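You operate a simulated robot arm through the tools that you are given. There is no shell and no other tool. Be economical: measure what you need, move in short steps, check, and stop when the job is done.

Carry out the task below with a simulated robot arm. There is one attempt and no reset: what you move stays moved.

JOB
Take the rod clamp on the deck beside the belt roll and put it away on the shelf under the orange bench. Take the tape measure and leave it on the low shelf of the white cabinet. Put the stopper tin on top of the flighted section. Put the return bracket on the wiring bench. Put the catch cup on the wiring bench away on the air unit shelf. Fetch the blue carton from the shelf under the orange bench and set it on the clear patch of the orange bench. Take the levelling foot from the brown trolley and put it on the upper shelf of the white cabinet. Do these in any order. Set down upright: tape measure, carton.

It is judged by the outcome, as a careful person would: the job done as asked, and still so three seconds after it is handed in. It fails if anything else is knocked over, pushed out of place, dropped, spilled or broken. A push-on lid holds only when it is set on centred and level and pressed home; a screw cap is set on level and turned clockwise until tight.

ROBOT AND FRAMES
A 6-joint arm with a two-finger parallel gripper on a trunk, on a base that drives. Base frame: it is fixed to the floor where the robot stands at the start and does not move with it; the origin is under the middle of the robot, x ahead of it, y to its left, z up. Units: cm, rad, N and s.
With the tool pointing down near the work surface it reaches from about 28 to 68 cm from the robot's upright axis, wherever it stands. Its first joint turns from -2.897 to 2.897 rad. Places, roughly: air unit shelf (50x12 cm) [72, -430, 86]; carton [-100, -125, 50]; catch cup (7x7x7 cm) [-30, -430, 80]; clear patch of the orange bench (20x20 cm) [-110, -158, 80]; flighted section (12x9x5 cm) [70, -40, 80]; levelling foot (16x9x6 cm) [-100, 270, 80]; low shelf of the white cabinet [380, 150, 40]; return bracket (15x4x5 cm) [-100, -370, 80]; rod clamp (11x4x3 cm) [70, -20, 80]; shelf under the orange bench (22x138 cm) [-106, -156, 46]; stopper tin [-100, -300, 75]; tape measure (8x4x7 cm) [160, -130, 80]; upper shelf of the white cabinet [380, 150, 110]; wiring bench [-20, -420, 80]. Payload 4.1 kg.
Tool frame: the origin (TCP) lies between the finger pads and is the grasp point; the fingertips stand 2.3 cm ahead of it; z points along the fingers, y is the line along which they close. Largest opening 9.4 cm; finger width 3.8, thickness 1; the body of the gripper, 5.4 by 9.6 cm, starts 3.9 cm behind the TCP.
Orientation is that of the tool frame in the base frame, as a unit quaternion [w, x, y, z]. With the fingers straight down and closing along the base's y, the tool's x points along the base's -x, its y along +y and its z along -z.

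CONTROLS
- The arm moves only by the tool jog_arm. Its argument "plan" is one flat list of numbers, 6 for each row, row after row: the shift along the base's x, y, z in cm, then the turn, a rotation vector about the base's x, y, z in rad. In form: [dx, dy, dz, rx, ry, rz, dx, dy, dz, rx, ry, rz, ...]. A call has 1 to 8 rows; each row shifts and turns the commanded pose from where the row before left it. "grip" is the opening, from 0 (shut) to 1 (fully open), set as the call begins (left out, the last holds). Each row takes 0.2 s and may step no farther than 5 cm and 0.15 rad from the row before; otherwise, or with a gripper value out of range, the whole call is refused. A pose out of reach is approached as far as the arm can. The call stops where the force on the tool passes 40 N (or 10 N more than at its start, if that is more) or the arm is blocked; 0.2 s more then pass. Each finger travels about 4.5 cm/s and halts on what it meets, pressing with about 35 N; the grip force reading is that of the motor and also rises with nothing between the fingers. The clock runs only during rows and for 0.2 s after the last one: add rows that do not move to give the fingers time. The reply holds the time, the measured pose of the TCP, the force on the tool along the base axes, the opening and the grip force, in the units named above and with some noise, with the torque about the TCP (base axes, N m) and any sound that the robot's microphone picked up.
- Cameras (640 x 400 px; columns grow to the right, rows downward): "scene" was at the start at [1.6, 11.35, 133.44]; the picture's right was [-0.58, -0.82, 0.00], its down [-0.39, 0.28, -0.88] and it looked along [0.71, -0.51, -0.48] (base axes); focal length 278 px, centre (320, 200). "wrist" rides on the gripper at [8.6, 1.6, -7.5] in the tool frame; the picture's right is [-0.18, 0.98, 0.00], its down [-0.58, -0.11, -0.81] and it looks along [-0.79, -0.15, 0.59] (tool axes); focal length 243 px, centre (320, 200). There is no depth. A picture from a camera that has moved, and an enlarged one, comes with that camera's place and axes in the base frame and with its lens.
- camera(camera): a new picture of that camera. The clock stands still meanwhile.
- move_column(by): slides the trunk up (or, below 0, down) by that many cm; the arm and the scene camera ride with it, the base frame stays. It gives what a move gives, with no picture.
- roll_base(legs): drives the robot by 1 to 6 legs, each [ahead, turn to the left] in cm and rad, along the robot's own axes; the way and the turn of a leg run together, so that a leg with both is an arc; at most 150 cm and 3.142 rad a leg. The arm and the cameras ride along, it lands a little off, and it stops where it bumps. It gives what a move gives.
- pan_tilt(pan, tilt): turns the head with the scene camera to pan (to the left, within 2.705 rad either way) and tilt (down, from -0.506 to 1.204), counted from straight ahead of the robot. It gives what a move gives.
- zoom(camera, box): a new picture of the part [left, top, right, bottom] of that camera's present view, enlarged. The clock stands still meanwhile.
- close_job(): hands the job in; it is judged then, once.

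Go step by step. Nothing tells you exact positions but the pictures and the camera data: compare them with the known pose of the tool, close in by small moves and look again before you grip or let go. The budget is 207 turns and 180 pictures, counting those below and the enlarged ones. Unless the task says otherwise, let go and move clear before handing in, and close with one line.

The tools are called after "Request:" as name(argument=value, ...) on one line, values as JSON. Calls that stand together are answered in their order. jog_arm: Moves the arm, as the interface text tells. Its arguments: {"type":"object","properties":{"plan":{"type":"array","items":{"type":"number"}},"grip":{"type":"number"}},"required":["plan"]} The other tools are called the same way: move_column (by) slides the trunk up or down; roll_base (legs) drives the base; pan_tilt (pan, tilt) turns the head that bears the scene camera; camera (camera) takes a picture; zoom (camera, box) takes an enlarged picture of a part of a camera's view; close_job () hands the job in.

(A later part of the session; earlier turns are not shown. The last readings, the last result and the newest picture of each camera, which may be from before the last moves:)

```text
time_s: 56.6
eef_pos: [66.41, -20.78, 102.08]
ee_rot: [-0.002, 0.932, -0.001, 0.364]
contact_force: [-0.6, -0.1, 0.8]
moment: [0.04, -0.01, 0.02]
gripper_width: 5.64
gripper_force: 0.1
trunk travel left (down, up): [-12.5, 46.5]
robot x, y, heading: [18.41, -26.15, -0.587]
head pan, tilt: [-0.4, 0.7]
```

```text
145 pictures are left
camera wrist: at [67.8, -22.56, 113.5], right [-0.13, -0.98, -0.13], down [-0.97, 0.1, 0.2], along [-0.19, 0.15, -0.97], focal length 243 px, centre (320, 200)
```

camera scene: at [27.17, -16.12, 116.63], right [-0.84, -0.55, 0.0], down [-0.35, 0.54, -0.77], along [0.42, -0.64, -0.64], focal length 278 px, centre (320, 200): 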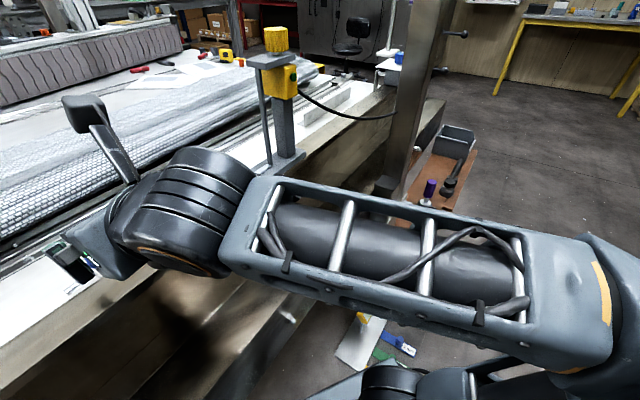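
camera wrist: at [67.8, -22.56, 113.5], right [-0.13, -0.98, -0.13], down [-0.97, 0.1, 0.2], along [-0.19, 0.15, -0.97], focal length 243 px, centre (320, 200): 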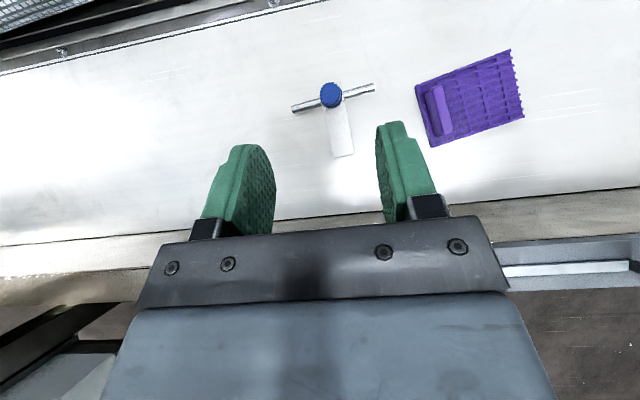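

Good. Descend to z≈83 then look.

Request:
jog_arm(plan=[0.4, 0, -4.5, 0, 0, 0.02, 0.4, 0, -4.5, 0, 0, 0.02, 0.4, 0, -4.5, 0, 0, 0.02, 0.4, 0, -4.5, 0, 0, 0, 0, 0, -1, 0, 0, 0])

Request:
camera(camera="wrist")

```text
time_s: 57.8
eef_pos: [67.9, -20.73, 83.92]
ee_rot: [-0.017, 0.927, 0.029, 0.373]
contact_force: [-0.5, 0.0, -0.3]
moment: [-0.01, 0.01, -0.04]
gripper_width: 5.64
gripper_force: 0.1
trunk travel left (down, up): [-12.5, 46.5]
robot x, y, heading: [18.1, -25.96, -0.597]
head pan, tilt: [-0.4, 0.7]
```

```text
144 pictures are left
camera wrist: at [69.16, -22.49, 95.42], right [-0.07, -0.99, -0.14], down [-0.98, 0.04, 0.18], along [-0.17, 0.15, -0.97], focal length 243 px, centre (320, 200)
```

wrist: 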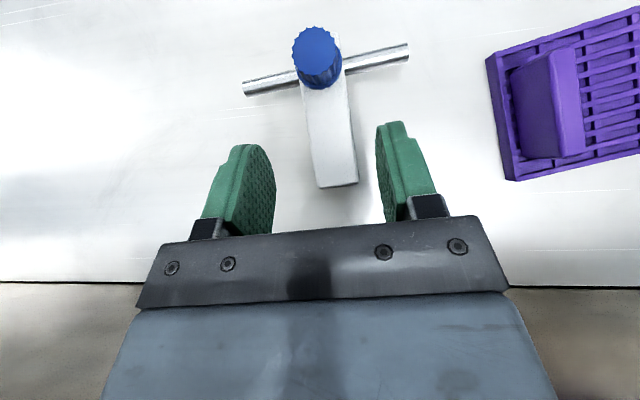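

Request:
jog_arm(plan=[0.5, -0.1, -3.5, 0, 0, 0, 0.3, 0, -2.2, 0, 0, 0])

Request:
jog_arm(plan=[0, 0, 0, 0, 0, 0, 0, 0, 0, 0, 0, 0, 0, 0, 0, 0, 0, 0, 0, 0, 0, 0, 0, 0], grip=0)

Request:
jog_arm(plan=[0, 0, 3, 0, 0, 0, 0, 0, 4, 0, 0, 0])

Request:
camera(camera="wrist")

```text
time_s: 58.6
eef_pos: [73.94, -20.73, 81.35]
ee_rot: [-0.03, 0.908, 0.021, 0.418]
contact_force: [5.5, 6.5, 18.1]
moment: [-0.4, 1.1, -0.28]
gripper_width: 5.66
gripper_force: 0.0
trunk travel left (down, up): [-12.5, 46.5]
robot x, y, heading: [17.81, -26.24, -0.594]
head pan, tilt: [-0.4, 0.7]
stopped in row 2: the arm was blocked; the commanded pose is now the measured one
```

```text
time_s: 59.6
eef_pos: [72.08, -21.0, 82.59]
ee_rot: [-0.029, 0.906, 0.023, 0.423]
contact_force: [0.0, -0.2, -0.7]
moment: [0.0, 0.03, 0.01]
gripper_width: 0.0
gripper_force: 35.2
trunk travel left (down, up): [-12.5, 46.5]
robot x, y, heading: [18.14, -26.5, -0.593]
head pan, tilt: [-0.4, 0.7]
```

```text
time_s: 60.2
eef_pos: [71.68, -20.85, 89.7]
ee_rot: [-0.029, 0.906, 0.023, 0.422]
contact_force: [-0.5, 0.5, -0.5]
moment: [0.0, 0.02, 0.02]
gripper_width: 0.0
gripper_force: 35.3
trunk travel left (down, up): [-12.5, 46.5]
robot x, y, heading: [18.16, -26.26, -0.592]
head pan, tilt: [-0.4, 0.7]
```

```text
143 pictures are left
camera wrist: at [71.69, -22.9, 101.17], right [-0.05, -0.98, -0.17], down [-1.0, 0.04, 0.07], along [-0.07, 0.18, -0.98], focal length 243 px, centre (320, 200)
```

wrist: 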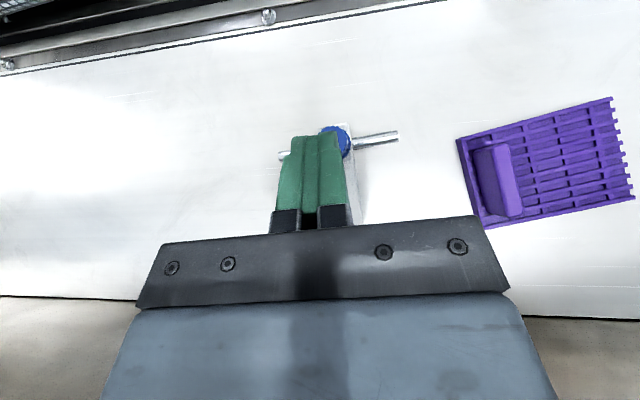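

The wrist housing hit the bracket plate, so a low approach is blocked here. Instead I'll take the clamp top-down, move it to a free spot at y≈-3 with a better heading, then regrasp pitched.

Request:
jog_arm(plan=[0, 0, 4.5, 0, 0, 0, 0, 0, 4, 0, 0.145, 0, 0, 0, 2, 0, 0.145, 0, 0, 0, 0, 0, 0.145, 0, 0, 0, 0, 0, 0.145, 0, 0, 0, 0, 0, 0.145, 0, 0, 0, 0, 0, 0.145, 0], grip=0.7)

Request:
camera(camera="wrist")

Request:
camera(camera="scene")

```text
time_s: 61.8
eef_pos: [68.75, -21.22, 96.08]
ee_rot: [-0.037, 0.999, 0.008, 0.004]
contact_force: [0.4, -0.6, -0.4]
moment: [0.01, 0.0, 0.0]
gripper_width: 6.58
gripper_force: 0.1
out of reach, approached as far as the arm can: row 6, 7
trunk travel left (down, up): [-12.5, 46.5]
robot x, y, heading: [17.96, -26.17, -0.592]
head pan, tilt: [-0.4, 0.7]
```

```text
142 pictures are left
camera wrist: at [77.54, -23.39, 103.51], right [-0.17, -0.98, -0.07], down [-0.59, 0.04, 0.81], along [-0.79, 0.18, -0.58], focal length 243 px, centre (320, 200)
```

wrist: 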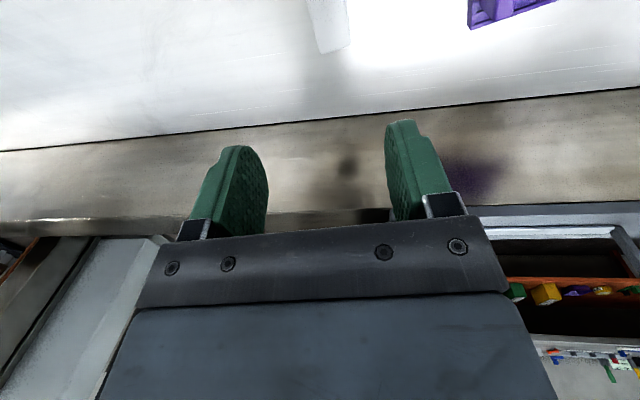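

```text
141 pictures are left
camera scene: at [27.22, -16.14, 116.69], right [-0.84, -0.55, 0.0], down [-0.35, 0.54, -0.77], along [0.42, -0.64, -0.64], focal length 278 px, centre (320, 200)
```

scene: 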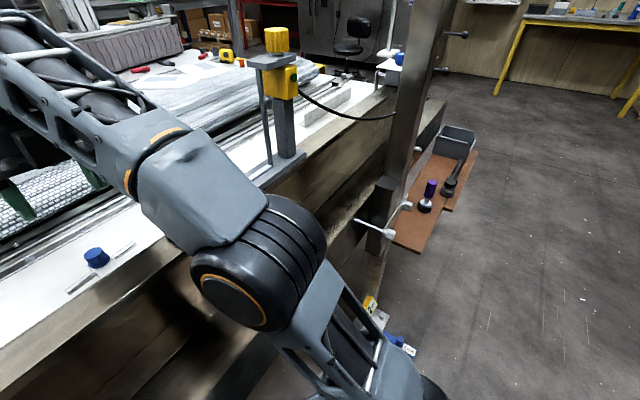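

Clamp is unmoved. Descend top-down on it.

Request:
jog_arm(plan=[0.9, 0.1, -4, -0.03, 0, 0.02, 0.9, 0.1, -4, -0.03, 0, 0.02, 0, 0, -4, 0, 0, 0, 0, 0, -3, 0, 0, 0])

Request:
camera(camera="wrist")

```text
time_s: 62.8
eef_pos: [70.53, -20.56, 81.38]
ee_rot: [-0.004, 1.0, 0.025, 0.002]
contact_force: [-0.5, 0.7, 0.3]
moment: [-0.02, 0.01, -0.02]
gripper_width: 6.55
gripper_force: 0.1
out of reach, approached as far as the arm can: row 3
trunk travel left (down, up): [-12.5, 46.5]
robot x, y, heading: [18.16, -26.39, -0.591]
head pan, tilt: [-0.4, 0.7]
```

```text
140 pictures are left
camera wrist: at [79.27, -21.89, 88.96], right [-0.13, -0.99, -0.01], down [-0.59, 0.07, 0.8], along [-0.8, 0.11, -0.59], focal length 243 px, centre (320, 200)
```

wrist: 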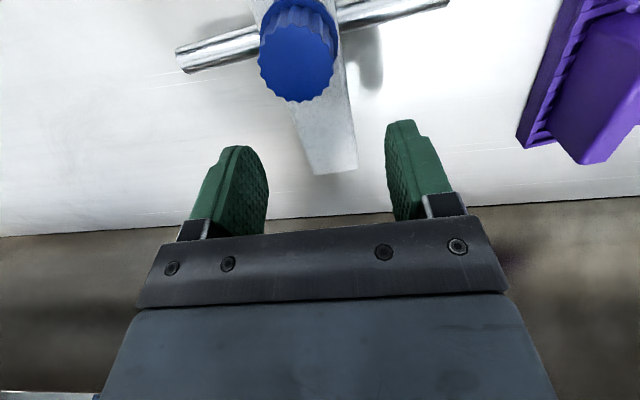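

Request:
jog_arm(plan=[0, -0.2, -2, 0, 0, 0.02, 0, 0, -1.6, 0, 0, 0])

Request:
jog_arm(plan=[0, 0, 0, 0, 0, 0, 0, 0, 0, 0, 0, 0, 0, 0, 0, 0, 0, 0, 0, 0, 0, 0, 0, 0], grip=0)

Request:
jog_arm(plan=[0, 0, 4, 0, 0, 0])

Request:
camera(camera="wrist")

```text
time_s: 63.4
eef_pos: [70.39, -19.63, 77.54]
ee_rot: [-0.005, 0.999, 0.035, 0.001]
contact_force: [1.2, -0.5, -0.4]
moment: [0.01, -0.02, -0.02]
gripper_width: 6.59
gripper_force: 0.0
out of reach, approached as far as the arm can: row 1
trunk travel left (down, up): [-12.5, 46.5]
robot x, y, heading: [18.04, -26.19, -0.586]
head pan, tilt: [-0.4, 0.7]
```

```text
time_s: 64.4
eef_pos: [70.31, -19.6, 77.67]
ee_rot: [-0.004, 0.999, 0.035, 0.002]
contact_force: [0.3, -0.5, 0.4]
moment: [-0.04, 0.1, 0.0]
gripper_width: 3.17
gripper_force: 34.9
trunk travel left (down, up): [-12.5, 46.5]
robot x, y, heading: [17.94, -26.32, -0.589]
head pan, tilt: [-0.4, 0.7]
```

```text
time_s: 64.8
eef_pos: [70.2, -19.56, 81.42]
ee_rot: [-0.004, 0.999, 0.035, 0.001]
contact_force: [0.1, 0.6, -1.6]
moment: [0.01, 0.09, 0.0]
gripper_width: 3.16
gripper_force: 34.7
trunk travel left (down, up): [-12.5, 46.5]
robot x, y, heading: [18.23, -26.08, -0.59]
head pan, tilt: [-0.4, 0.7]
```

```text
139 pictures are left
camera wrist: at [79.01, -20.74, 89.01], right [-0.11, -0.99, -0.01], down [-0.59, 0.06, 0.81], along [-0.8, 0.1, -0.59], focal length 243 px, centre (320, 200)
```

wrist: 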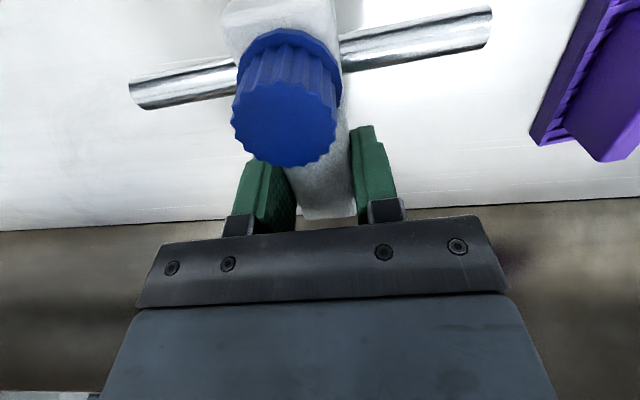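

Held. Move it to the free spot around (69,-3), turning with it, and set down.

Request:
jog_arm(plan=[0, 3, 2, 0, 0, 0.02, 0, 4.5, 0, 0, 0, 0.05, 0, 4.5, 0, 0, 0, 0.05, 0, 4.5, 0, 0, 0, 0.05])

Request:
jog_arm(plan=[0, 0, -3.5, 0, 0, 0, 0, 0, -2.2, 0, 0, 0])

Request:
camera(camera="wrist")

```text
time_s: 65.8
eef_pos: [70.09, -3.15, 83.29]
ee_rot: [-0.007, 0.992, 0.124, 0.001]
contact_force: [0.0, -0.3, -0.2]
moment: [0.03, 0.06, -0.03]
gripper_width: 3.15
gripper_force: 35.1
trunk travel left (down, up): [-12.5, 46.5]
robot x, y, heading: [18.18, -25.99, -0.591]
head pan, tilt: [-0.4, 0.7]
```

```text
time_s: 66.4
eef_pos: [70.32, -3.14, 77.81]
ee_rot: [-0.006, 0.992, 0.124, 0.001]
contact_force: [-0.4, 0.2, -0.5]
moment: [0.01, 0.04, 0.02]
gripper_width: 3.15
gripper_force: 35.0
trunk travel left (down, up): [-12.5, 46.5]
robot x, y, heading: [17.87, -26.36, -0.595]
head pan, tilt: [-0.4, 0.7]
```

```text
138 pictures are left
camera wrist: at [79.26, -2.73, 85.33], right [0.06, -1.0, -0.01], down [-0.59, -0.05, 0.81], along [-0.8, -0.04, -0.59], focal length 243 px, centre (320, 200)
```

wrist: 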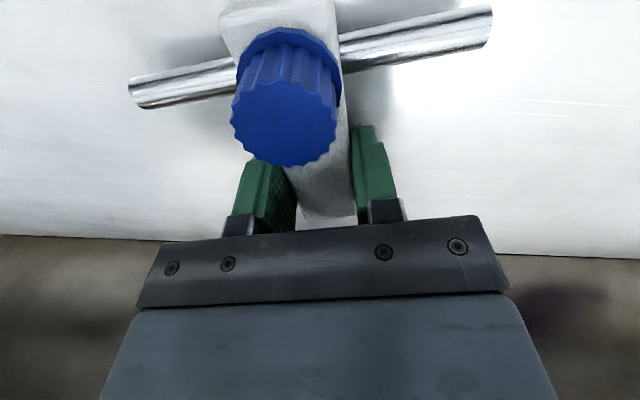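

Request:
jog_arm(plan=[0, 0, -0.15, 0, 0, 0, 0, 0, 0, 0, 0, 0, 0, 0, 0, 0, 0, 0, 0, 0, 4, 0, 0, 0, 0, 0, 5, 0, 0, 0, 0, 0, 5, 0, 0, 0, 0, 0, 4, 0, 0, 0], grip=0.7)

Request:
jog_arm(plan=[-0.5, 0, 0, 0.032, -0.126, 0, -0.5, 0, 0, 0.032, -0.126, 0, -0.5, 0, 0, 0.032, -0.126, 0, -0.5, 0, 0, 0.032, -0.126, 0, 0, 0, 0, 0.032, -0.126, 0, 0, 0, 0, 0.032, -0.126, 0])

Request:
camera(camera="wrist")

```text
time_s: 68.0
eef_pos: [67.41, -4.63, 92.16]
ee_rot: [-0.007, 0.992, 0.123, 0.002]
contact_force: [0.4, 0.1, 0.0]
moment: [-0.01, 0.04, 0.01]
gripper_width: 6.58
gripper_force: 0.1
out of reach, approached as far as the arm can: row 6, 7
trunk travel left (down, up): [-12.5, 46.5]
robot x, y, heading: [18.15, -26.32, -0.589]
head pan, tilt: [-0.4, 0.7]
```

```text
time_s: 69.4
eef_pos: [65.29, -4.77, 92.16]
ee_rot: [-0.052, 0.917, 0.116, 0.379]
contact_force: [1.0, 0.3, -0.5]
moment: [0.02, 0.01, -0.01]
gripper_width: 6.59
gripper_force: 0.1
trunk travel left (down, up): [-12.5, 46.5]
robot x, y, heading: [18.22, -26.13, -0.596]
head pan, tilt: [-0.4, 0.7]
```

```text
137 pictures are left
camera wrist: at [66.67, -6.24, 103.66], right [0.12, -0.98, -0.14], down [-0.98, -0.14, 0.16], along [-0.18, 0.12, -0.98], focal length 243 px, centre (320, 200)
```

wrist: 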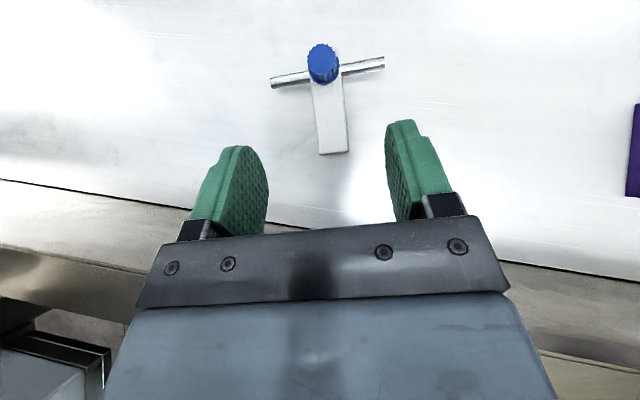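

Aligned. Descend to the bar's near end.

Request:
jog_arm(plan=[0.8, 0.3, -4, 0, 0, -0.02, 0.8, 0.3, -4, 0, 0, -0.02, 0.8, 0.4, -3, 0, 0, 0])

Request:
camera(camera="wrist")

```text
time_s: 69.9
eef_pos: [66.16, -4.48, 88.52]
ee_rot: [-0.054, 0.913, 0.101, 0.391]
contact_force: [5.3, -0.1, 5.8]
moment: [-0.05, 0.63, 0.01]
gripper_width: 6.57
gripper_force: 0.1
trunk travel left (down, up): [-12.5, 46.5]
robot x, y, heading: [17.85, -26.04, -0.594]
head pan, tilt: [-0.4, 0.7]
stopped in row 2: the force on the tool passed its limit at 70 N (the readings are from after the stop); the commanded pose is now the measured one
```

```text
136 pictures are left
camera wrist: at [67.27, -6.1, 99.9], right [0.1, -0.98, -0.15], down [-0.98, -0.12, 0.13], along [-0.15, 0.14, -0.98], focal length 243 px, centre (320, 200)
```

wrist: 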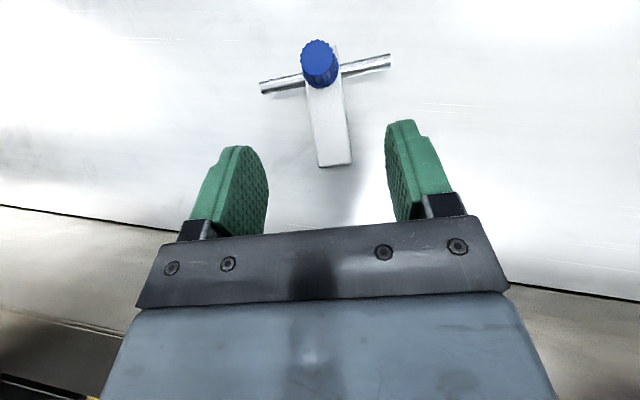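

Unexpected contact on the rear of the tool. Looking.

Request:
pan_tilt(pan=0.5, tilt=0.75)

Request:
camera(camera="scene")

```text
time_s: 71.1
eef_pos: [66.25, -4.29, 88.44]
ee_rot: [-0.055, 0.913, 0.102, 0.391]
contact_force: [10.0, -2.5, 16.9]
moment: [-0.05, 1.63, 0.23]
gripper_width: 6.57
gripper_force: 0.0
trunk travel left (down, up): [-12.5, 46.5]
robot x, y, heading: [18.0, -26.43, -0.596]
head pan, tilt: [0.499, 0.75]
```

```text
135 pictures are left
camera scene: at [30.87, -9.88, 116.28], right [-0.1, -1.0, 0.0], down [-0.68, 0.07, -0.73], along [0.73, -0.07, -0.68], focal length 278 px, centre (320, 200)
```

scene: 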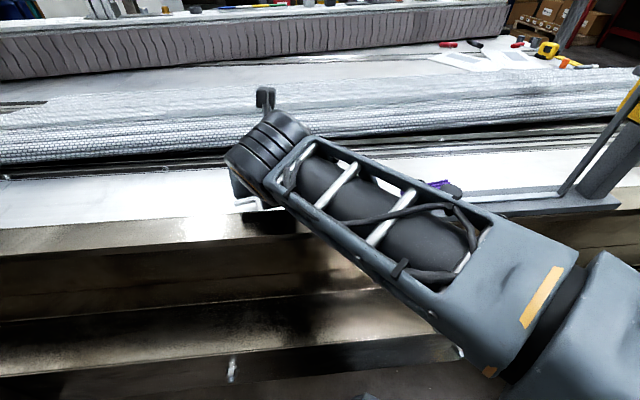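

I suspect the low wrist/forearm is touching the deck front. I'll raise the column 15 so the forearm comes in from above, then lower with the arm.

Request:
move_column(by=18)

Request:
jog_arm(plan=[0.2, 0, -4.5, 0, 0.03, 0, 0.2, 0, -4.5, 0, 0, 0, 0.2, 0, -4.5, 0, 0, 0, 0.2, 0, -4.5, 0, 0, 0])

Request:
camera(camera="scene")

```text
time_s: 73.1
eef_pos: [66.2, -4.25, 106.38]
ee_rot: [-0.053, 0.914, 0.101, 0.39]
contact_force: [0.4, 0.6, 0.9]
moment: [-0.01, -0.02, 0.0]
gripper_width: 6.57
gripper_force: 0.0
trunk travel left (down, up): [-30.5, 28.5]
robot x, y, heading: [18.11, -26.29, -0.593]
head pan, tilt: [0.499, 0.75]
```

```text
time_s: 74.1
eef_pos: [67.05, -4.17, 88.32]
ee_rot: [-0.056, 0.919, 0.102, 0.377]
contact_force: [0.5, -0.6, 0.4]
moment: [0.02, -0.03, -0.01]
gripper_width: 6.57
gripper_force: 0.1
trunk travel left (down, up): [-30.5, 28.5]
robot x, y, heading: [17.99, -26.25, -0.593]
head pan, tilt: [0.499, 0.75]
```

```text
134 pictures are left
camera scene: at [30.85, -9.8, 134.27], right [-0.09, -1.0, 0.0], down [-0.68, 0.06, -0.73], along [0.73, -0.07, -0.68], focal length 278 px, centre (320, 200)
```

scene: 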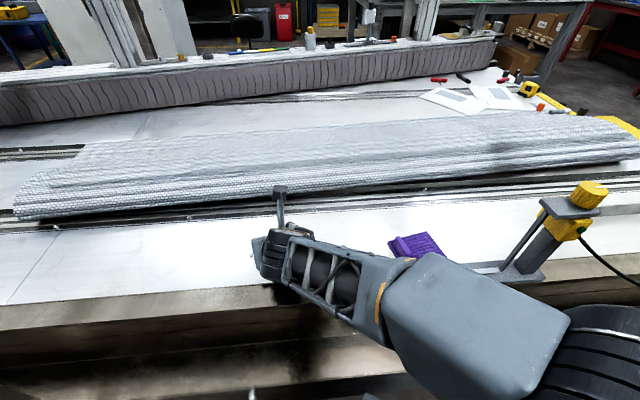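

No contact now. Continue down to the bar.

Request:
jog_arm(plan=[0.5, 0.2, -3.5, 0, 0, 0, 0.5, 0.2, -3.5, 0, 0, 0])

Request:
camera(camera="wrist")

```text
time_s: 74.9
eef_pos: [69.27, -3.07, 84.1]
ee_rot: [-0.071, 0.907, 0.095, 0.404]
contact_force: [0.2, -0.3, 0.4]
moment: [0.0, 0.0, 0.01]
gripper_width: 6.57
gripper_force: 0.0
trunk travel left (down, up): [-30.5, 28.5]
robot x, y, heading: [17.71, -26.01, -0.594]
head pan, tilt: [0.499, 0.75]
stopped in row 2: the arm was blocked; the commanded pose is now the measured one
```

```text
133 pictures are left
camera wrist: at [70.13, -5.22, 95.53], right [0.1, -0.98, -0.19], down [-0.99, -0.13, 0.11], along [-0.13, 0.18, -0.98], focal length 243 px, centre (320, 200)
```

wrist: 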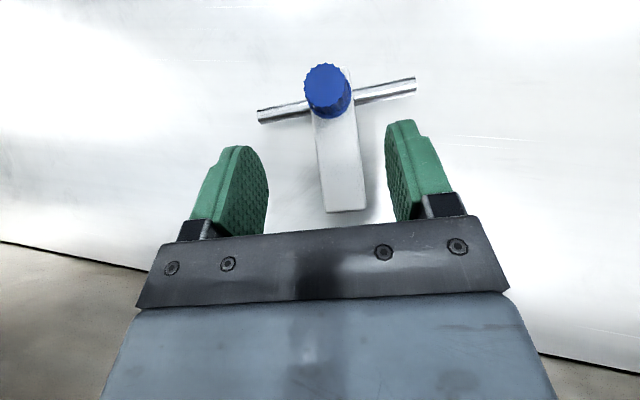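

The wrist housing bottoms out on the deck at this pitch. I'll steepen to ~62° down and take the bar there.

Request:
jog_arm(plan=[0, 0, 3, 0, 0, 0, -0.3, -0.1, 0, -0.025, 0.12, 0.0, -0.3, -0.1, 0, -0.025, 0.12, 0, -0.2, -0.1, 0, -0.025, 0.12, 0])

Request:
camera(camera="wrist")

```text
time_s: 75.9
eef_pos: [68.13, -3.24, 86.72]
ee_rot: [-0.052, 0.968, 0.099, 0.225]
contact_force: [-0.2, -1.0, 0.0]
moment: [0.01, -0.01, 0.03]
gripper_width: 6.57
gripper_force: 0.1
trunk travel left (down, up): [-30.5, 28.5]
robot x, y, heading: [18.19, -26.33, -0.595]
head pan, tilt: [0.499, 0.75]
```

```text
132 pictures are left
camera wrist: at [72.98, -4.43, 97.21], right [0.05, -0.99, -0.14], down [-0.88, -0.11, 0.47], along [-0.48, 0.1, -0.87], focal length 243 px, centre (320, 200)
```

wrist: 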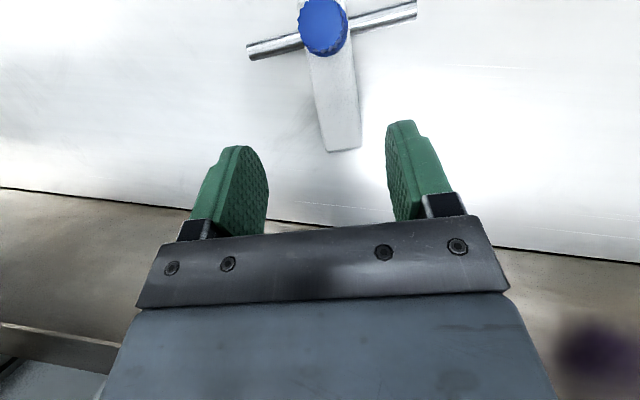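

Request:
jog_arm(plan=[0.3, 0, -3, -0.02, 0, -0.05, 0.3, 0, -3, -0.02, 0, -0.04, 0.3, 0, -2, 0, 0, 0, 0, 0, -0.6, 0, 0, 0])

Request:
camera(camera="wrist")

```text
time_s: 76.9
eef_pos: [68.93, -3.22, 78.11]
ee_rot: [-0.022, 0.972, 0.059, 0.227]
contact_force: [0.1, -0.2, -0.4]
moment: [-0.01, 0.01, 0.01]
gripper_width: 6.56
gripper_force: 0.0
trunk travel left (down, up): [-30.5, 28.5]
robot x, y, heading: [17.8, -26.2, -0.587]
head pan, tilt: [0.499, 0.75]
```

```text
131 pictures are left
camera wrist: at [73.67, -4.44, 88.73], right [-0.04, -0.99, -0.1], down [-0.88, -0.01, 0.47], along [-0.47, 0.11, -0.88], focal length 243 px, centre (320, 200)
```

wrist: 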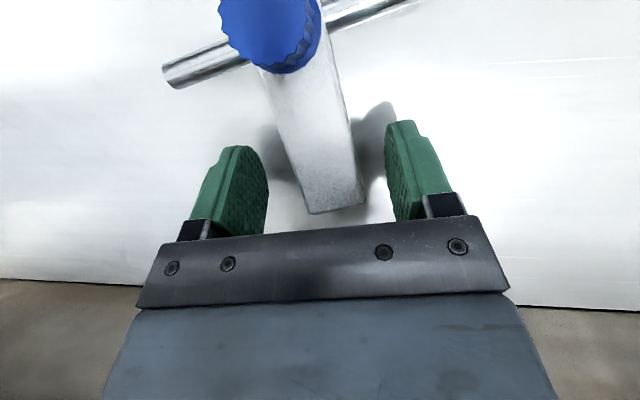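

Request:
jog_arm(plan=[0, -0.2, -0.2, 0, 0, 0.05, 0, 0, 0, 0, 0, 0, 0, 0, 0, 0, 0, 0, 0, 0, 0, 0, 0, 0, 0, 0, 0, 0, 0, 0], grip=0)

Request:
jog_arm(plan=[0, 0, 3, 0, 0, 0, 0, 0, 4, 0, 0, 0, 0, 0, 4, 0, 0, 0])

Request:
camera(camera="wrist")

```text
time_s: 78.1
eef_pos: [68.8, -3.5, 77.97]
ee_rot: [-0.028, 0.97, 0.084, 0.225]
contact_force: [0.0, -0.8, -0.4]
moment: [-0.01, -0.01, 0.01]
gripper_width: 3.14
gripper_force: 34.9
trunk travel left (down, up): [-30.5, 28.5]
robot x, y, heading: [17.94, -26.42, -0.592]
head pan, tilt: [0.499, 0.75]
```

```text
time_s: 78.9
eef_pos: [68.93, -3.3, 89.03]
ee_rot: [-0.029, 0.97, 0.084, 0.224]
contact_force: [-0.5, 0.3, -0.6]
moment: [0.03, 0.01, 0.01]
gripper_width: 3.17
gripper_force: 35.0
trunk travel left (down, up): [-30.5, 28.5]
robot x, y, heading: [18.37, -26.14, -0.587]
head pan, tilt: [0.499, 0.75]
```

```text
130 pictures are left
camera wrist: at [73.82, -4.37, 99.57], right [0.01, -1.0, -0.1], down [-0.88, -0.05, 0.47], along [-0.47, 0.08, -0.88], focal length 243 px, centre (320, 200)
```

wrist: 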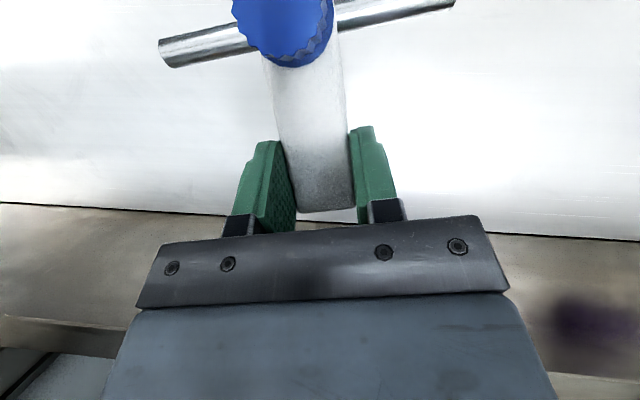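

Clamp held. Raise fully, back away from the deck, then swing the arm forward over the base heading.

Request:
move_column(by=28)

Request:
roll_base(legs=[[-30, 0]])

Request:
jog_arm(plan=[-1, -4.8, 0, 0, 0, -0.1, -1, -4.8, 0, 0, 0, -0.12, -1, -4.8, 0, 0, 0, -0.12, -1, -4.8, 0, 0, 0, -0.12, -1, -4.8, 0, 0, 0, -0.12, -2, -4.5, 0, 0, 0, -0.12, -2, -4.5, 0, 0, 0, -0.12, -2, -4.5, 0, 0, 0, -0.12])

Request:
pan_tilt(pan=-0.7, tilt=0.5)

Request:
camera(camera="scene")

```text
time_s: 81.7
eef_pos: [69.01, -3.32, 116.98]
ee_rot: [-0.027, 0.971, 0.083, 0.225]
contact_force: [0.0, 0.2, -1.6]
moment: [-0.01, 0.05, -0.05]
gripper_width: 3.15
gripper_force: 34.6
trunk travel left (down, up): [-58.5, 0.5]
robot x, y, heading: [18.37, -25.9, -0.586]
head pan, tilt: [0.499, 0.75]
```

```text
time_s: 83.8
eef_pos: [43.75, 13.65, 116.94]
ee_rot: [-0.028, 0.97, 0.085, 0.226]
contact_force: [0.8, 0.4, -1.5]
moment: [-0.04, 0.05, 0.01]
gripper_width: 3.15
gripper_force: 34.9
trunk travel left (down, up): [-58.5, 0.5]
robot x, y, heading: [-7.16, -9.32, -0.589]
head pan, tilt: [0.499, 0.75]
```

```text
time_s: 85.6
eef_pos: [32.85, -23.76, 117.03]
ee_rot: [0.077, 0.903, -0.365, 0.214]
contact_force: [-0.2, -0.1, -1.8]
moment: [0.01, 0.03, 0.03]
gripper_width: 3.15
gripper_force: 34.8
trunk travel left (down, up): [-58.5, 0.5]
robot x, y, heading: [-6.83, -9.02, -0.59]
head pan, tilt: [0.499, 0.75]
```

```text
time_s: 87.0
eef_pos: [32.95, -23.6, 117.14]
ee_rot: [0.077, 0.904, -0.364, 0.213]
contact_force: [-0.4, 0.3, -1.0]
moment: [0.08, 0.03, -0.03]
gripper_width: 3.14
gripper_force: 34.8
trunk travel left (down, up): [-58.5, 0.5]
robot x, y, heading: [-7.13, -9.59, -0.592]
head pan, tilt: [-0.7, 0.499]
```

```text
129 pictures are left
camera scene: at [-0.12, -0.91, 164.46], right [-0.96, -0.28, 0.0], down [-0.13, 0.46, -0.88], along [0.25, -0.84, -0.48], focal length 278 px, centre (320, 200)
```

scene: 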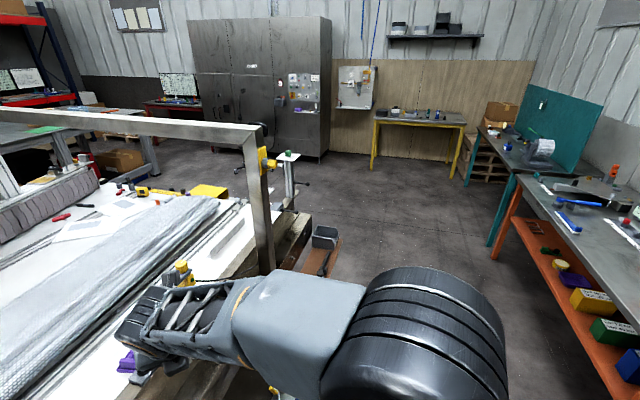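

Bench front edge is at x≈-87.5 (y -76…-233), shelf front about -95. Driving to (-40,-165) and turning to face the bench.

Request:
roll_base(legs=[[0, -1.3], [80, 0], [0, 0.23], [80, 0], [0, -1.48]])

Request:
pan_tilt(pan=0.1, tilt=0.5)

Request:
camera(camera="scene")

```text
time_s: 102.9
eef_pos: [-82.28, -176.01, 117.08]
ee_rot: [-0.227, 0.085, 0.97, 0.012]
contact_force: [0.5, 0.8, -1.9]
moment: [-0.02, -0.06, 0.04]
gripper_width: 3.15
gripper_force: 35.0
trunk travel left (down, up): [-58.5, 0.5]
robot x, y, heading: [-40.81, -165.55, -3.14]
head pan, tilt: [-0.7, 0.499]
```

```text
time_s: 104.0
eef_pos: [-82.33, -176.14, 117.07]
ee_rot: [-0.226, 0.085, 0.97, 0.012]
contact_force: [0.0, 0.2, -1.9]
moment: [-0.03, -0.08, 0.01]
gripper_width: 3.18
gripper_force: 34.7
trunk travel left (down, up): [-58.5, 0.5]
robot x, y, heading: [-41.06, -165.81, -3.134]
head pan, tilt: [0.099, 0.499]
```

```text
128 pictures are left
camera scene: at [-43.85, -183.35, 164.46], right [-0.1, 0.99, 0.0], down [0.48, 0.05, -0.88], along [-0.87, -0.09, -0.48], focal length 278 px, centre (320, 200)
```

scene: 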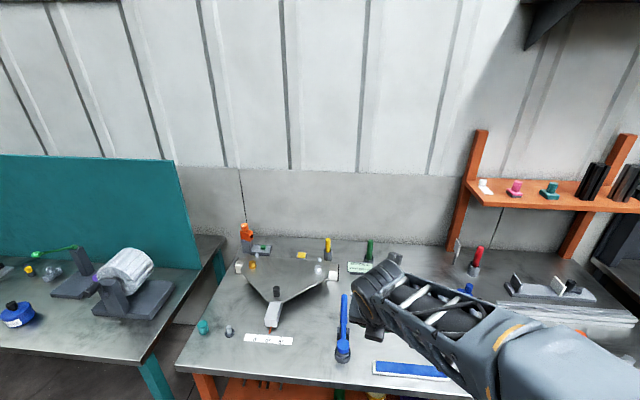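

Robot is placed. The blue stopper tin shows at (-101,-301). Back up, lower the column to see and reach the shelf.

Request:
roll_base(legs=[[-18, 0]])

Request:
move_column(by=-50)

Request:
pan_tilt(pan=-0.1, tilt=0.5)

Request:
camera(camera="scene")

```text
time_s: 105.5
eef_pos: [-63.76, -176.07, 117.28]
ee_rot: [-0.227, 0.085, 0.97, 0.012]
contact_force: [1.1, -0.5, -1.4]
moment: [0.03, -0.04, -0.04]
gripper_width: 3.16
gripper_force: 35.3
trunk travel left (down, up): [-58.5, 0.5]
robot x, y, heading: [-22.27, -165.86, -3.145]
head pan, tilt: [0.099, 0.499]
```

```text
refused: -50 is not a number from -40 to 40
```

```text
time_s: 106.2
eef_pos: [-63.72, -176.08, 117.15]
ee_rot: [-0.226, 0.085, 0.97, 0.012]
contact_force: [0.2, 0.2, -1.2]
moment: [-0.02, -0.03, 0.02]
gripper_width: 3.17
gripper_force: 35.3
trunk travel left (down, up): [-58.5, 0.5]
robot x, y, heading: [-22.77, -165.64, -3.135]
head pan, tilt: [-0.099, 0.499]
```

```text
127 pictures are left
camera scene: at [-25.36, -181.51, 164.46], right [0.1, 1.0, 0.0], down [0.48, -0.05, -0.88], along [-0.87, 0.08, -0.48], focal length 278 px, centre (320, 200)
```

scene: 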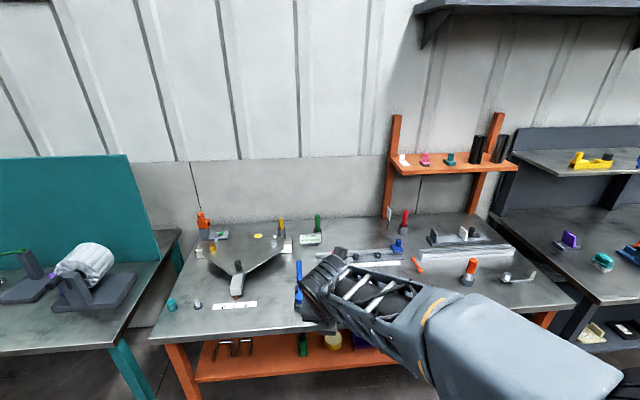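

Request:
move_column(by=-40)

Request:
camera(camera="scene")

Request:
camera(camera="wrist")

```text
time_s: 110.1
eef_pos: [-63.79, -176.11, 77.09]
ee_rot: [-0.227, 0.086, 0.97, 0.013]
contact_force: [0.4, -0.9, -1.3]
moment: [-0.03, -0.08, 0.01]
gripper_width: 3.17
gripper_force: 35.1
trunk travel left (down, up): [-18.5, 40.5]
robot x, y, heading: [-22.49, -165.81, -3.134]
head pan, tilt: [-0.099, 0.499]
```

```text
126 pictures are left
camera scene: at [-25.36, -181.5, 124.46], right [0.1, 1.0, 0.0], down [0.48, -0.05, -0.88], along [-0.87, 0.08, -0.48], focal length 278 px, centre (320, 200)
```

scene: 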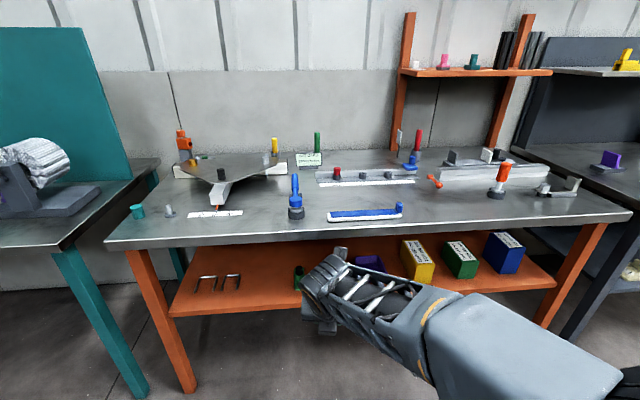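

```text
125 pictures are left
camera wrist: at [-67.77, -173.6, 87.69], right [0.33, 0.94, -0.1], down [0.85, -0.25, 0.47], along [0.42, -0.24, -0.88], focal length 243 px, centre (320, 200)
```

wrist: 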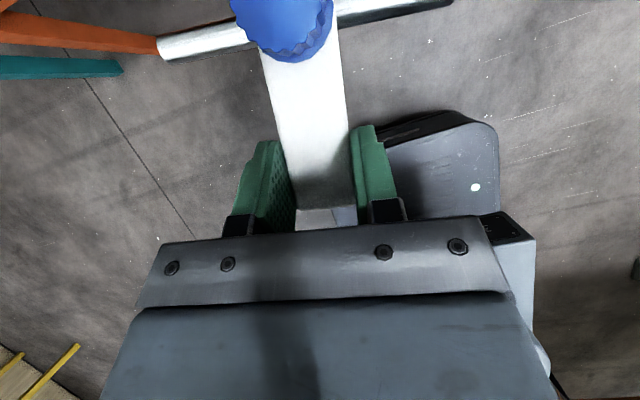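

Free shelf area is around y≈-198, x -95…-115. Lower, then shift the base sideways toward y≈-182.

Request:
move_column(by=-17)

Request:
roll_base(legs=[[0, 0.9], [20, 0], [0, -0.9]])

Request:
camera(camera="scene")

Request:
camera(camera="wrist")

```text
time_s: 112.0
eef_pos: [-63.8, -175.95, 60.1]
ee_rot: [-0.226, 0.084, 0.97, 0.011]
contact_force: [0.1, -0.7, -1.8]
moment: [0.01, -0.05, -0.02]
gripper_width: 3.15
gripper_force: 35.4
trunk travel left (down, up): [-1.5, 57.5]
robot x, y, heading: [-22.68, -165.6, -3.138]
head pan, tilt: [-0.099, 0.499]
```

```text
time_s: 118.3
eef_pos: [-76.25, -190.54, 60.12]
ee_rot: [-0.225, 0.096, 0.969, 0.015]
contact_force: [0.2, 0.2, -1.2]
moment: [-0.01, -0.07, 0.02]
gripper_width: 3.16
gripper_force: 34.9
trunk travel left (down, up): [-1.5, 57.5]
robot x, y, heading: [-34.78, -181.08, 3.12]
head pan, tilt: [-0.099, 0.499]
```

```text
124 pictures are left
camera scene: at [-37.98, -196.95, 107.46], right [0.12, 0.99, 0.0], down [0.48, -0.06, -0.88], along [-0.87, 0.11, -0.48], focal length 278 px, centre (320, 200)
```

scene: 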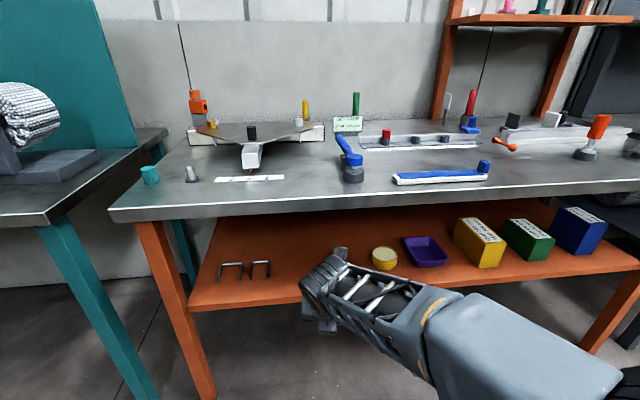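

```text
123 pictures are left
camera wrist: at [-80.18, -188.01, 70.69], right [0.35, 0.93, -0.1], down [0.84, -0.27, 0.47], along [0.41, -0.25, -0.88], focal length 243 px, centre (320, 200)
```

wrist: 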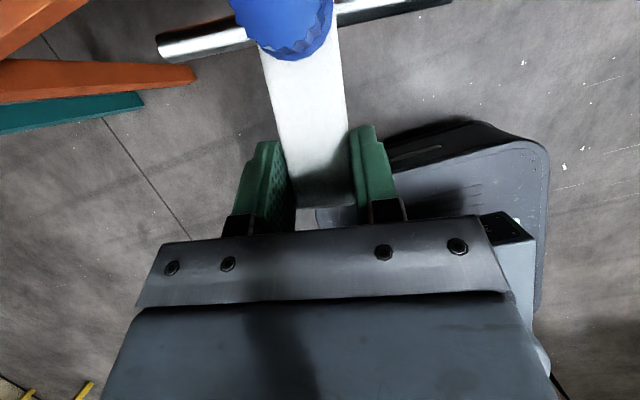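

Lower a bit more and drive in 10 cm, then check.

Request:
jog_arm(plan=[2, -2.5, -2.5, 0, 0, 0.05, 2, -2.5, -2.5, 0, 0, 0.05, 0, -2.5, 0, 0, 0, 0.05])

Request:
roll_base(legs=[[11, 0]])

Request:
camera(camera="scene")

Request:
camera(camera="wrist")

```text
time_s: 119.1
eef_pos: [-72.23, -197.75, 55.32]
ee_rot: [-0.227, 0.024, 0.974, -0.003]
contact_force: [-0.8, -0.9, -1.6]
moment: [-0.03, -0.07, 0.02]
gripper_width: 3.17
gripper_force: 35.1
trunk travel left (down, up): [-1.5, 57.5]
robot x, y, heading: [-34.77, -181.13, 3.126]
head pan, tilt: [-0.099, 0.499]
```

```text
time_s: 120.3
eef_pos: [-83.5, -197.32, 55.35]
ee_rot: [-0.227, 0.026, 0.974, -0.002]
contact_force: [0.7, -0.2, -1.4]
moment: [-0.02, -0.08, -0.03]
gripper_width: 3.17
gripper_force: 35.4
trunk travel left (down, up): [-1.5, 57.5]
robot x, y, heading: [-46.19, -181.01, 3.117]
head pan, tilt: [-0.099, 0.499]
```

```text
122 pictures are left
camera scene: at [-49.21, -196.68, 107.46], right [0.12, 0.99, 0.0], down [0.47, -0.06, -0.88], along [-0.87, 0.11, -0.48], focal length 278 px, centre (320, 200)
```

scene: 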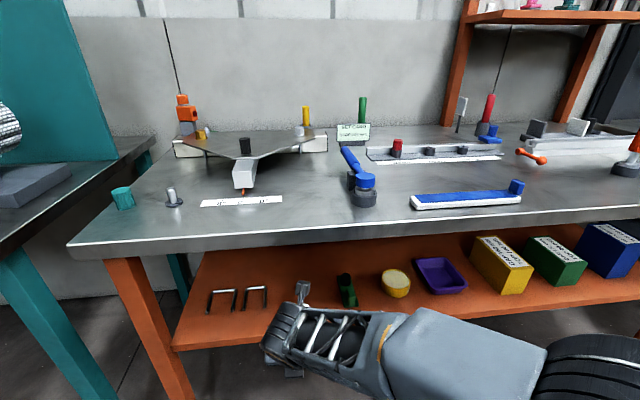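

```text
121 pictures are left
camera wrist: at [-87.77, -195.4, 65.85], right [0.21, 0.97, -0.1], down [0.87, -0.14, 0.47], along [0.44, -0.18, -0.88], focal length 243 px, centre (320, 200)
```

wrist: 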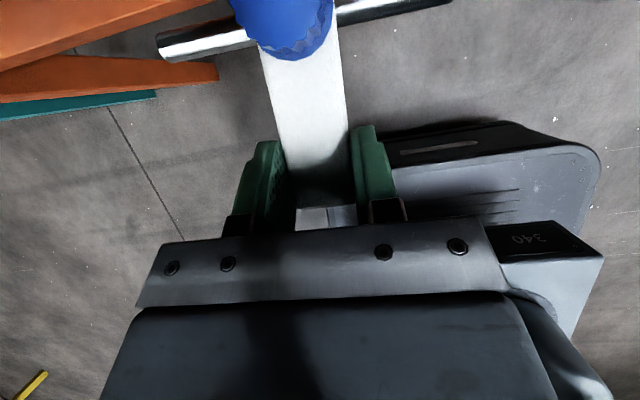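

Gap for the clamp is y -206…-184; go in at y≈-195.8 above the shelf.

Request:
jog_arm(plan=[-4, 0.5, -1, 0, 0, 0, -4, 0.5, -1, 0, 0, 0, -4, 0.5, -1, 0, 0, 0, -2.5, 0, 0, 0, 0, 0])

Request:
camera(camera="scene")

Request:
camera(camera="wrist")

```text
time_s: 121.3
eef_pos: [-98.08, -195.72, 52.17]
ee_rot: [-0.227, 0.025, 0.974, -0.002]
contact_force: [-0.3, -0.8, -1.0]
moment: [-0.02, -0.03, 0.02]
gripper_width: 3.17
gripper_force: 34.5
trunk travel left (down, up): [-1.5, 57.5]
robot x, y, heading: [-45.84, -180.89, 3.115]
head pan, tilt: [-0.099, 0.499]
```

```text
120 pictures are left
camera scene: at [-49.19, -196.68, 107.46], right [0.12, 0.99, 0.0], down [0.47, -0.06, -0.88], along [-0.87, 0.11, -0.48], focal length 278 px, centre (320, 200)
```

scene: 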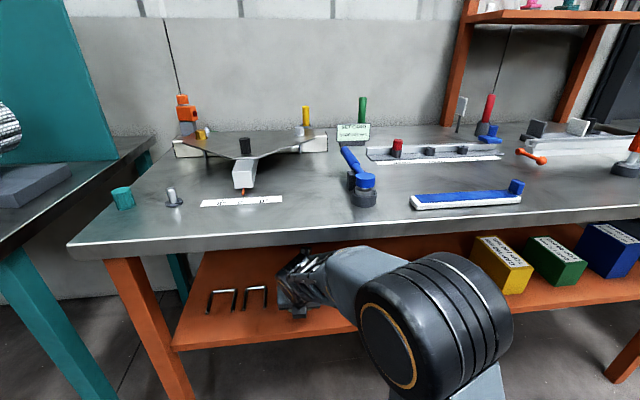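

```text
119 pictures are left
camera wrist: at [-102.34, -193.69, 62.74], right [0.21, 0.97, -0.1], down [0.87, -0.14, 0.47], along [0.44, -0.18, -0.88], focal length 243 px, centre (320, 200)
```

wrist: 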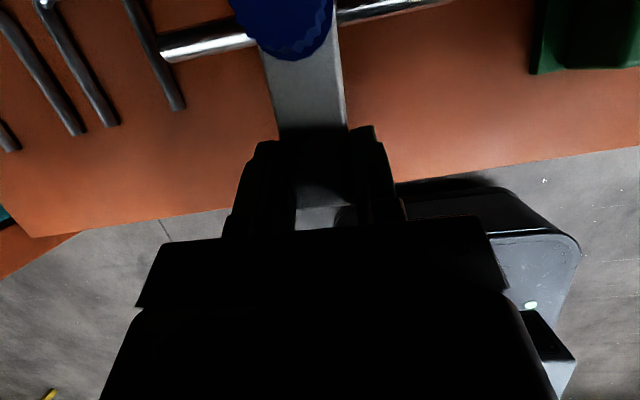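

Good. Shift +3 in y, go 1 cm deeper, lower gently until contact.

Request:
jog_arm(plan=[-0.5, 1.5, 0, 0, 0, 0, -0.5, 1.5, -1, 0, 0, 0, 0, 0, -1, 0, 0, 0])

Request:
camera(camera="wrist")

Request:
zoom(camera="scene", box=[200, 220, 400, 345])

```text
time_s: 122.1
eef_pos: [-99.19, -192.69, 50.17]
ee_rot: [-0.227, 0.026, 0.974, -0.001]
contact_force: [-0.5, -0.1, -1.0]
moment: [0.01, -0.01, -0.01]
gripper_width: 3.12
gripper_force: 35.3
trunk travel left (down, up): [-1.5, 57.5]
robot x, y, heading: [-46.11, -180.97, 3.113]
head pan, tilt: [-0.099, 0.499]
```

```text
118 pictures are left
camera wrist: at [-103.31, -190.74, 60.78], right [0.21, 0.97, -0.1], down [0.87, -0.14, 0.47], along [0.44, -0.18, -0.88], focal length 243 px, centre (320, 200)
```

wrist: 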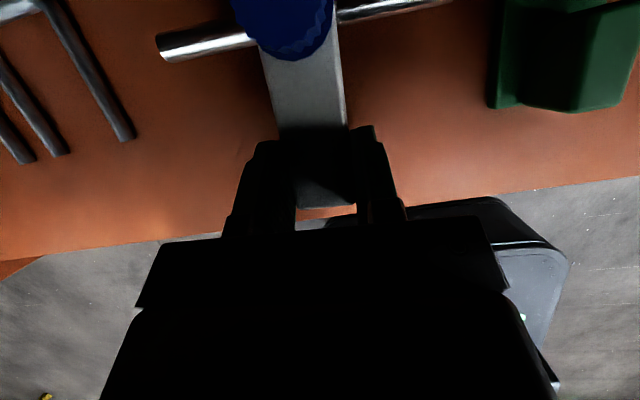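

```text
3.20 times, centred on (300, 282) of scene
camera zoom: at [-49.21, -196.68, 107.46], right [0.12, 0.99, 0.0], down [0.47, -0.06, -0.88], along [-0.87, 0.11, -0.48], focal length 891 px, centre (384, -64)
```

zoom: 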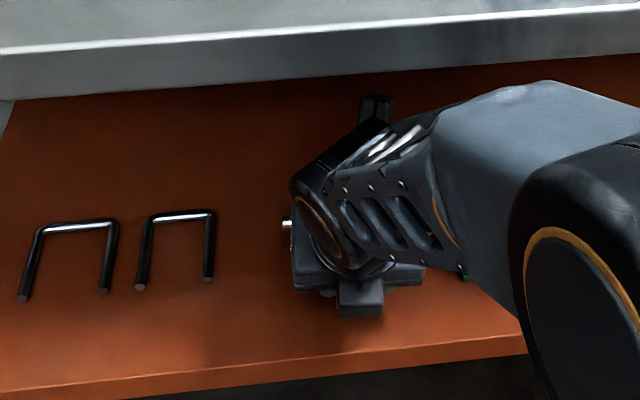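

Request:
jog_arm(plan=[0, 0, -0.6, 0, 0, 0, 0, 0, -0.4, 0, 0, 0])

Request:
jog_arm(plan=[0, 0, -0.3, 0, 0, 0, 0, 0, 0, 0, 0, 0])

Request:
camera(camera="wrist")

```text
time_s: 122.7
eef_pos: [-99.02, -192.81, 49.15]
ee_rot: [-0.227, 0.025, 0.974, -0.002]
contact_force: [-0.2, -1.2, -1.7]
moment: [-0.01, -0.07, 0.0]
gripper_width: 3.17
gripper_force: 35.3
trunk travel left (down, up): [-1.5, 57.5]
robot x, y, heading: [-45.9, -180.74, 3.115]
head pan, tilt: [-0.099, 0.499]
```

```text
time_s: 123.3
eef_pos: [-98.95, -192.78, 49.03]
ee_rot: [-0.229, 0.026, 0.973, -0.003]
contact_force: [1.0, -1.1, 2.8]
moment: [0.08, 0.22, -0.01]
gripper_width: 3.15
gripper_force: 35.2
trunk travel left (down, up): [-1.5, 57.5]
robot x, y, heading: [-46.15, -181.36, 3.12]
head pan, tilt: [-0.099, 0.499]
```

```text
116 pictures are left
camera wrist: at [-103.29, -190.78, 59.62], right [0.21, 0.97, -0.1], down [0.87, -0.14, 0.47], along [0.44, -0.18, -0.88], focal length 243 px, centre (320, 200)
```

wrist: 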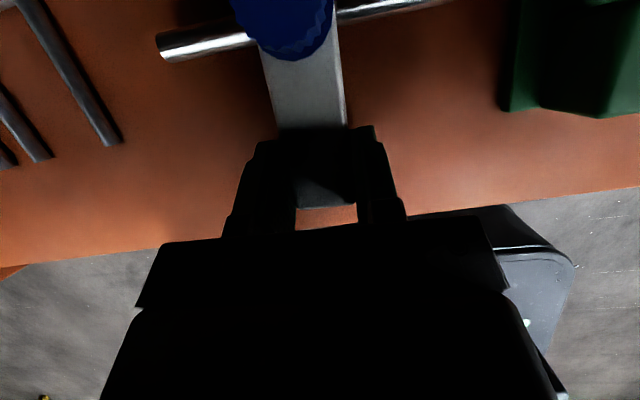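

Contact made. Release and withdraw.

Request:
jog_arm(plan=[0, 0, 0, 0, 0, 0, 0, 0, 0, 0, 0, 0, 0, 0, 0, 0, 0, 0, 1, 0, 2.5, 0, 0, 0, 3, 0, 2, 0, 0, 0, 4, 0, 0, 0, 0, 0, 5, 0, 0, 0, 0, 0, 5, 0, 0, 0, 0, 0], grip=0.65)

Request:
zoom(camera="scene", box=[200, 220, 400, 345])

Request:
camera(camera="scene")

```text
time_s: 125.1
eef_pos: [-80.91, -193.23, 53.06]
ee_rot: [-0.227, 0.026, 0.974, -0.002]
contact_force: [-0.8, 0.1, -0.3]
moment: [-0.03, 0.01, -0.02]
gripper_width: 6.11
gripper_force: 0.0
trunk travel left (down, up): [-1.5, 57.5]
robot x, y, heading: [-45.7, -181.13, 3.116]
head pan, tilt: [-0.099, 0.499]
```

```text
3.20 times, centred on (300, 282) of scene
camera zoom: at [-49.23, -196.69, 107.45], right [0.12, 0.99, 0.0], down [0.48, -0.06, -0.88], along [-0.87, 0.11, -0.48], focal length 891 px, centre (384, -64)
```

zoom: 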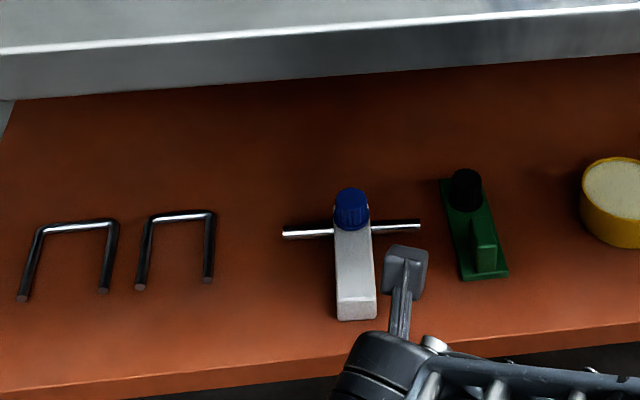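

```text
114 pictures are left
camera scene: at [-49.23, -196.69, 107.45], right [0.12, 0.99, 0.0], down [0.48, -0.06, -0.88], along [-0.87, 0.11, -0.48], focal length 278 px, centre (320, 200)
```

scene: 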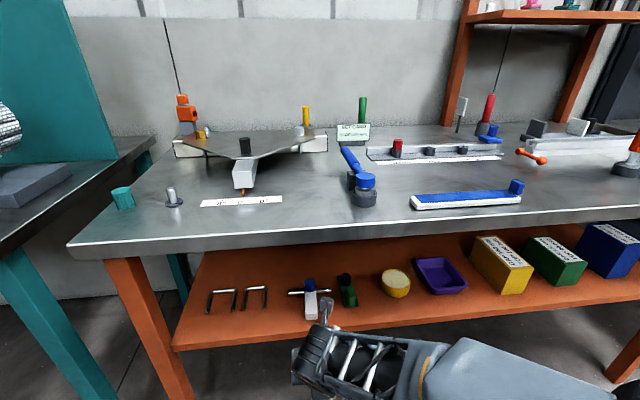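

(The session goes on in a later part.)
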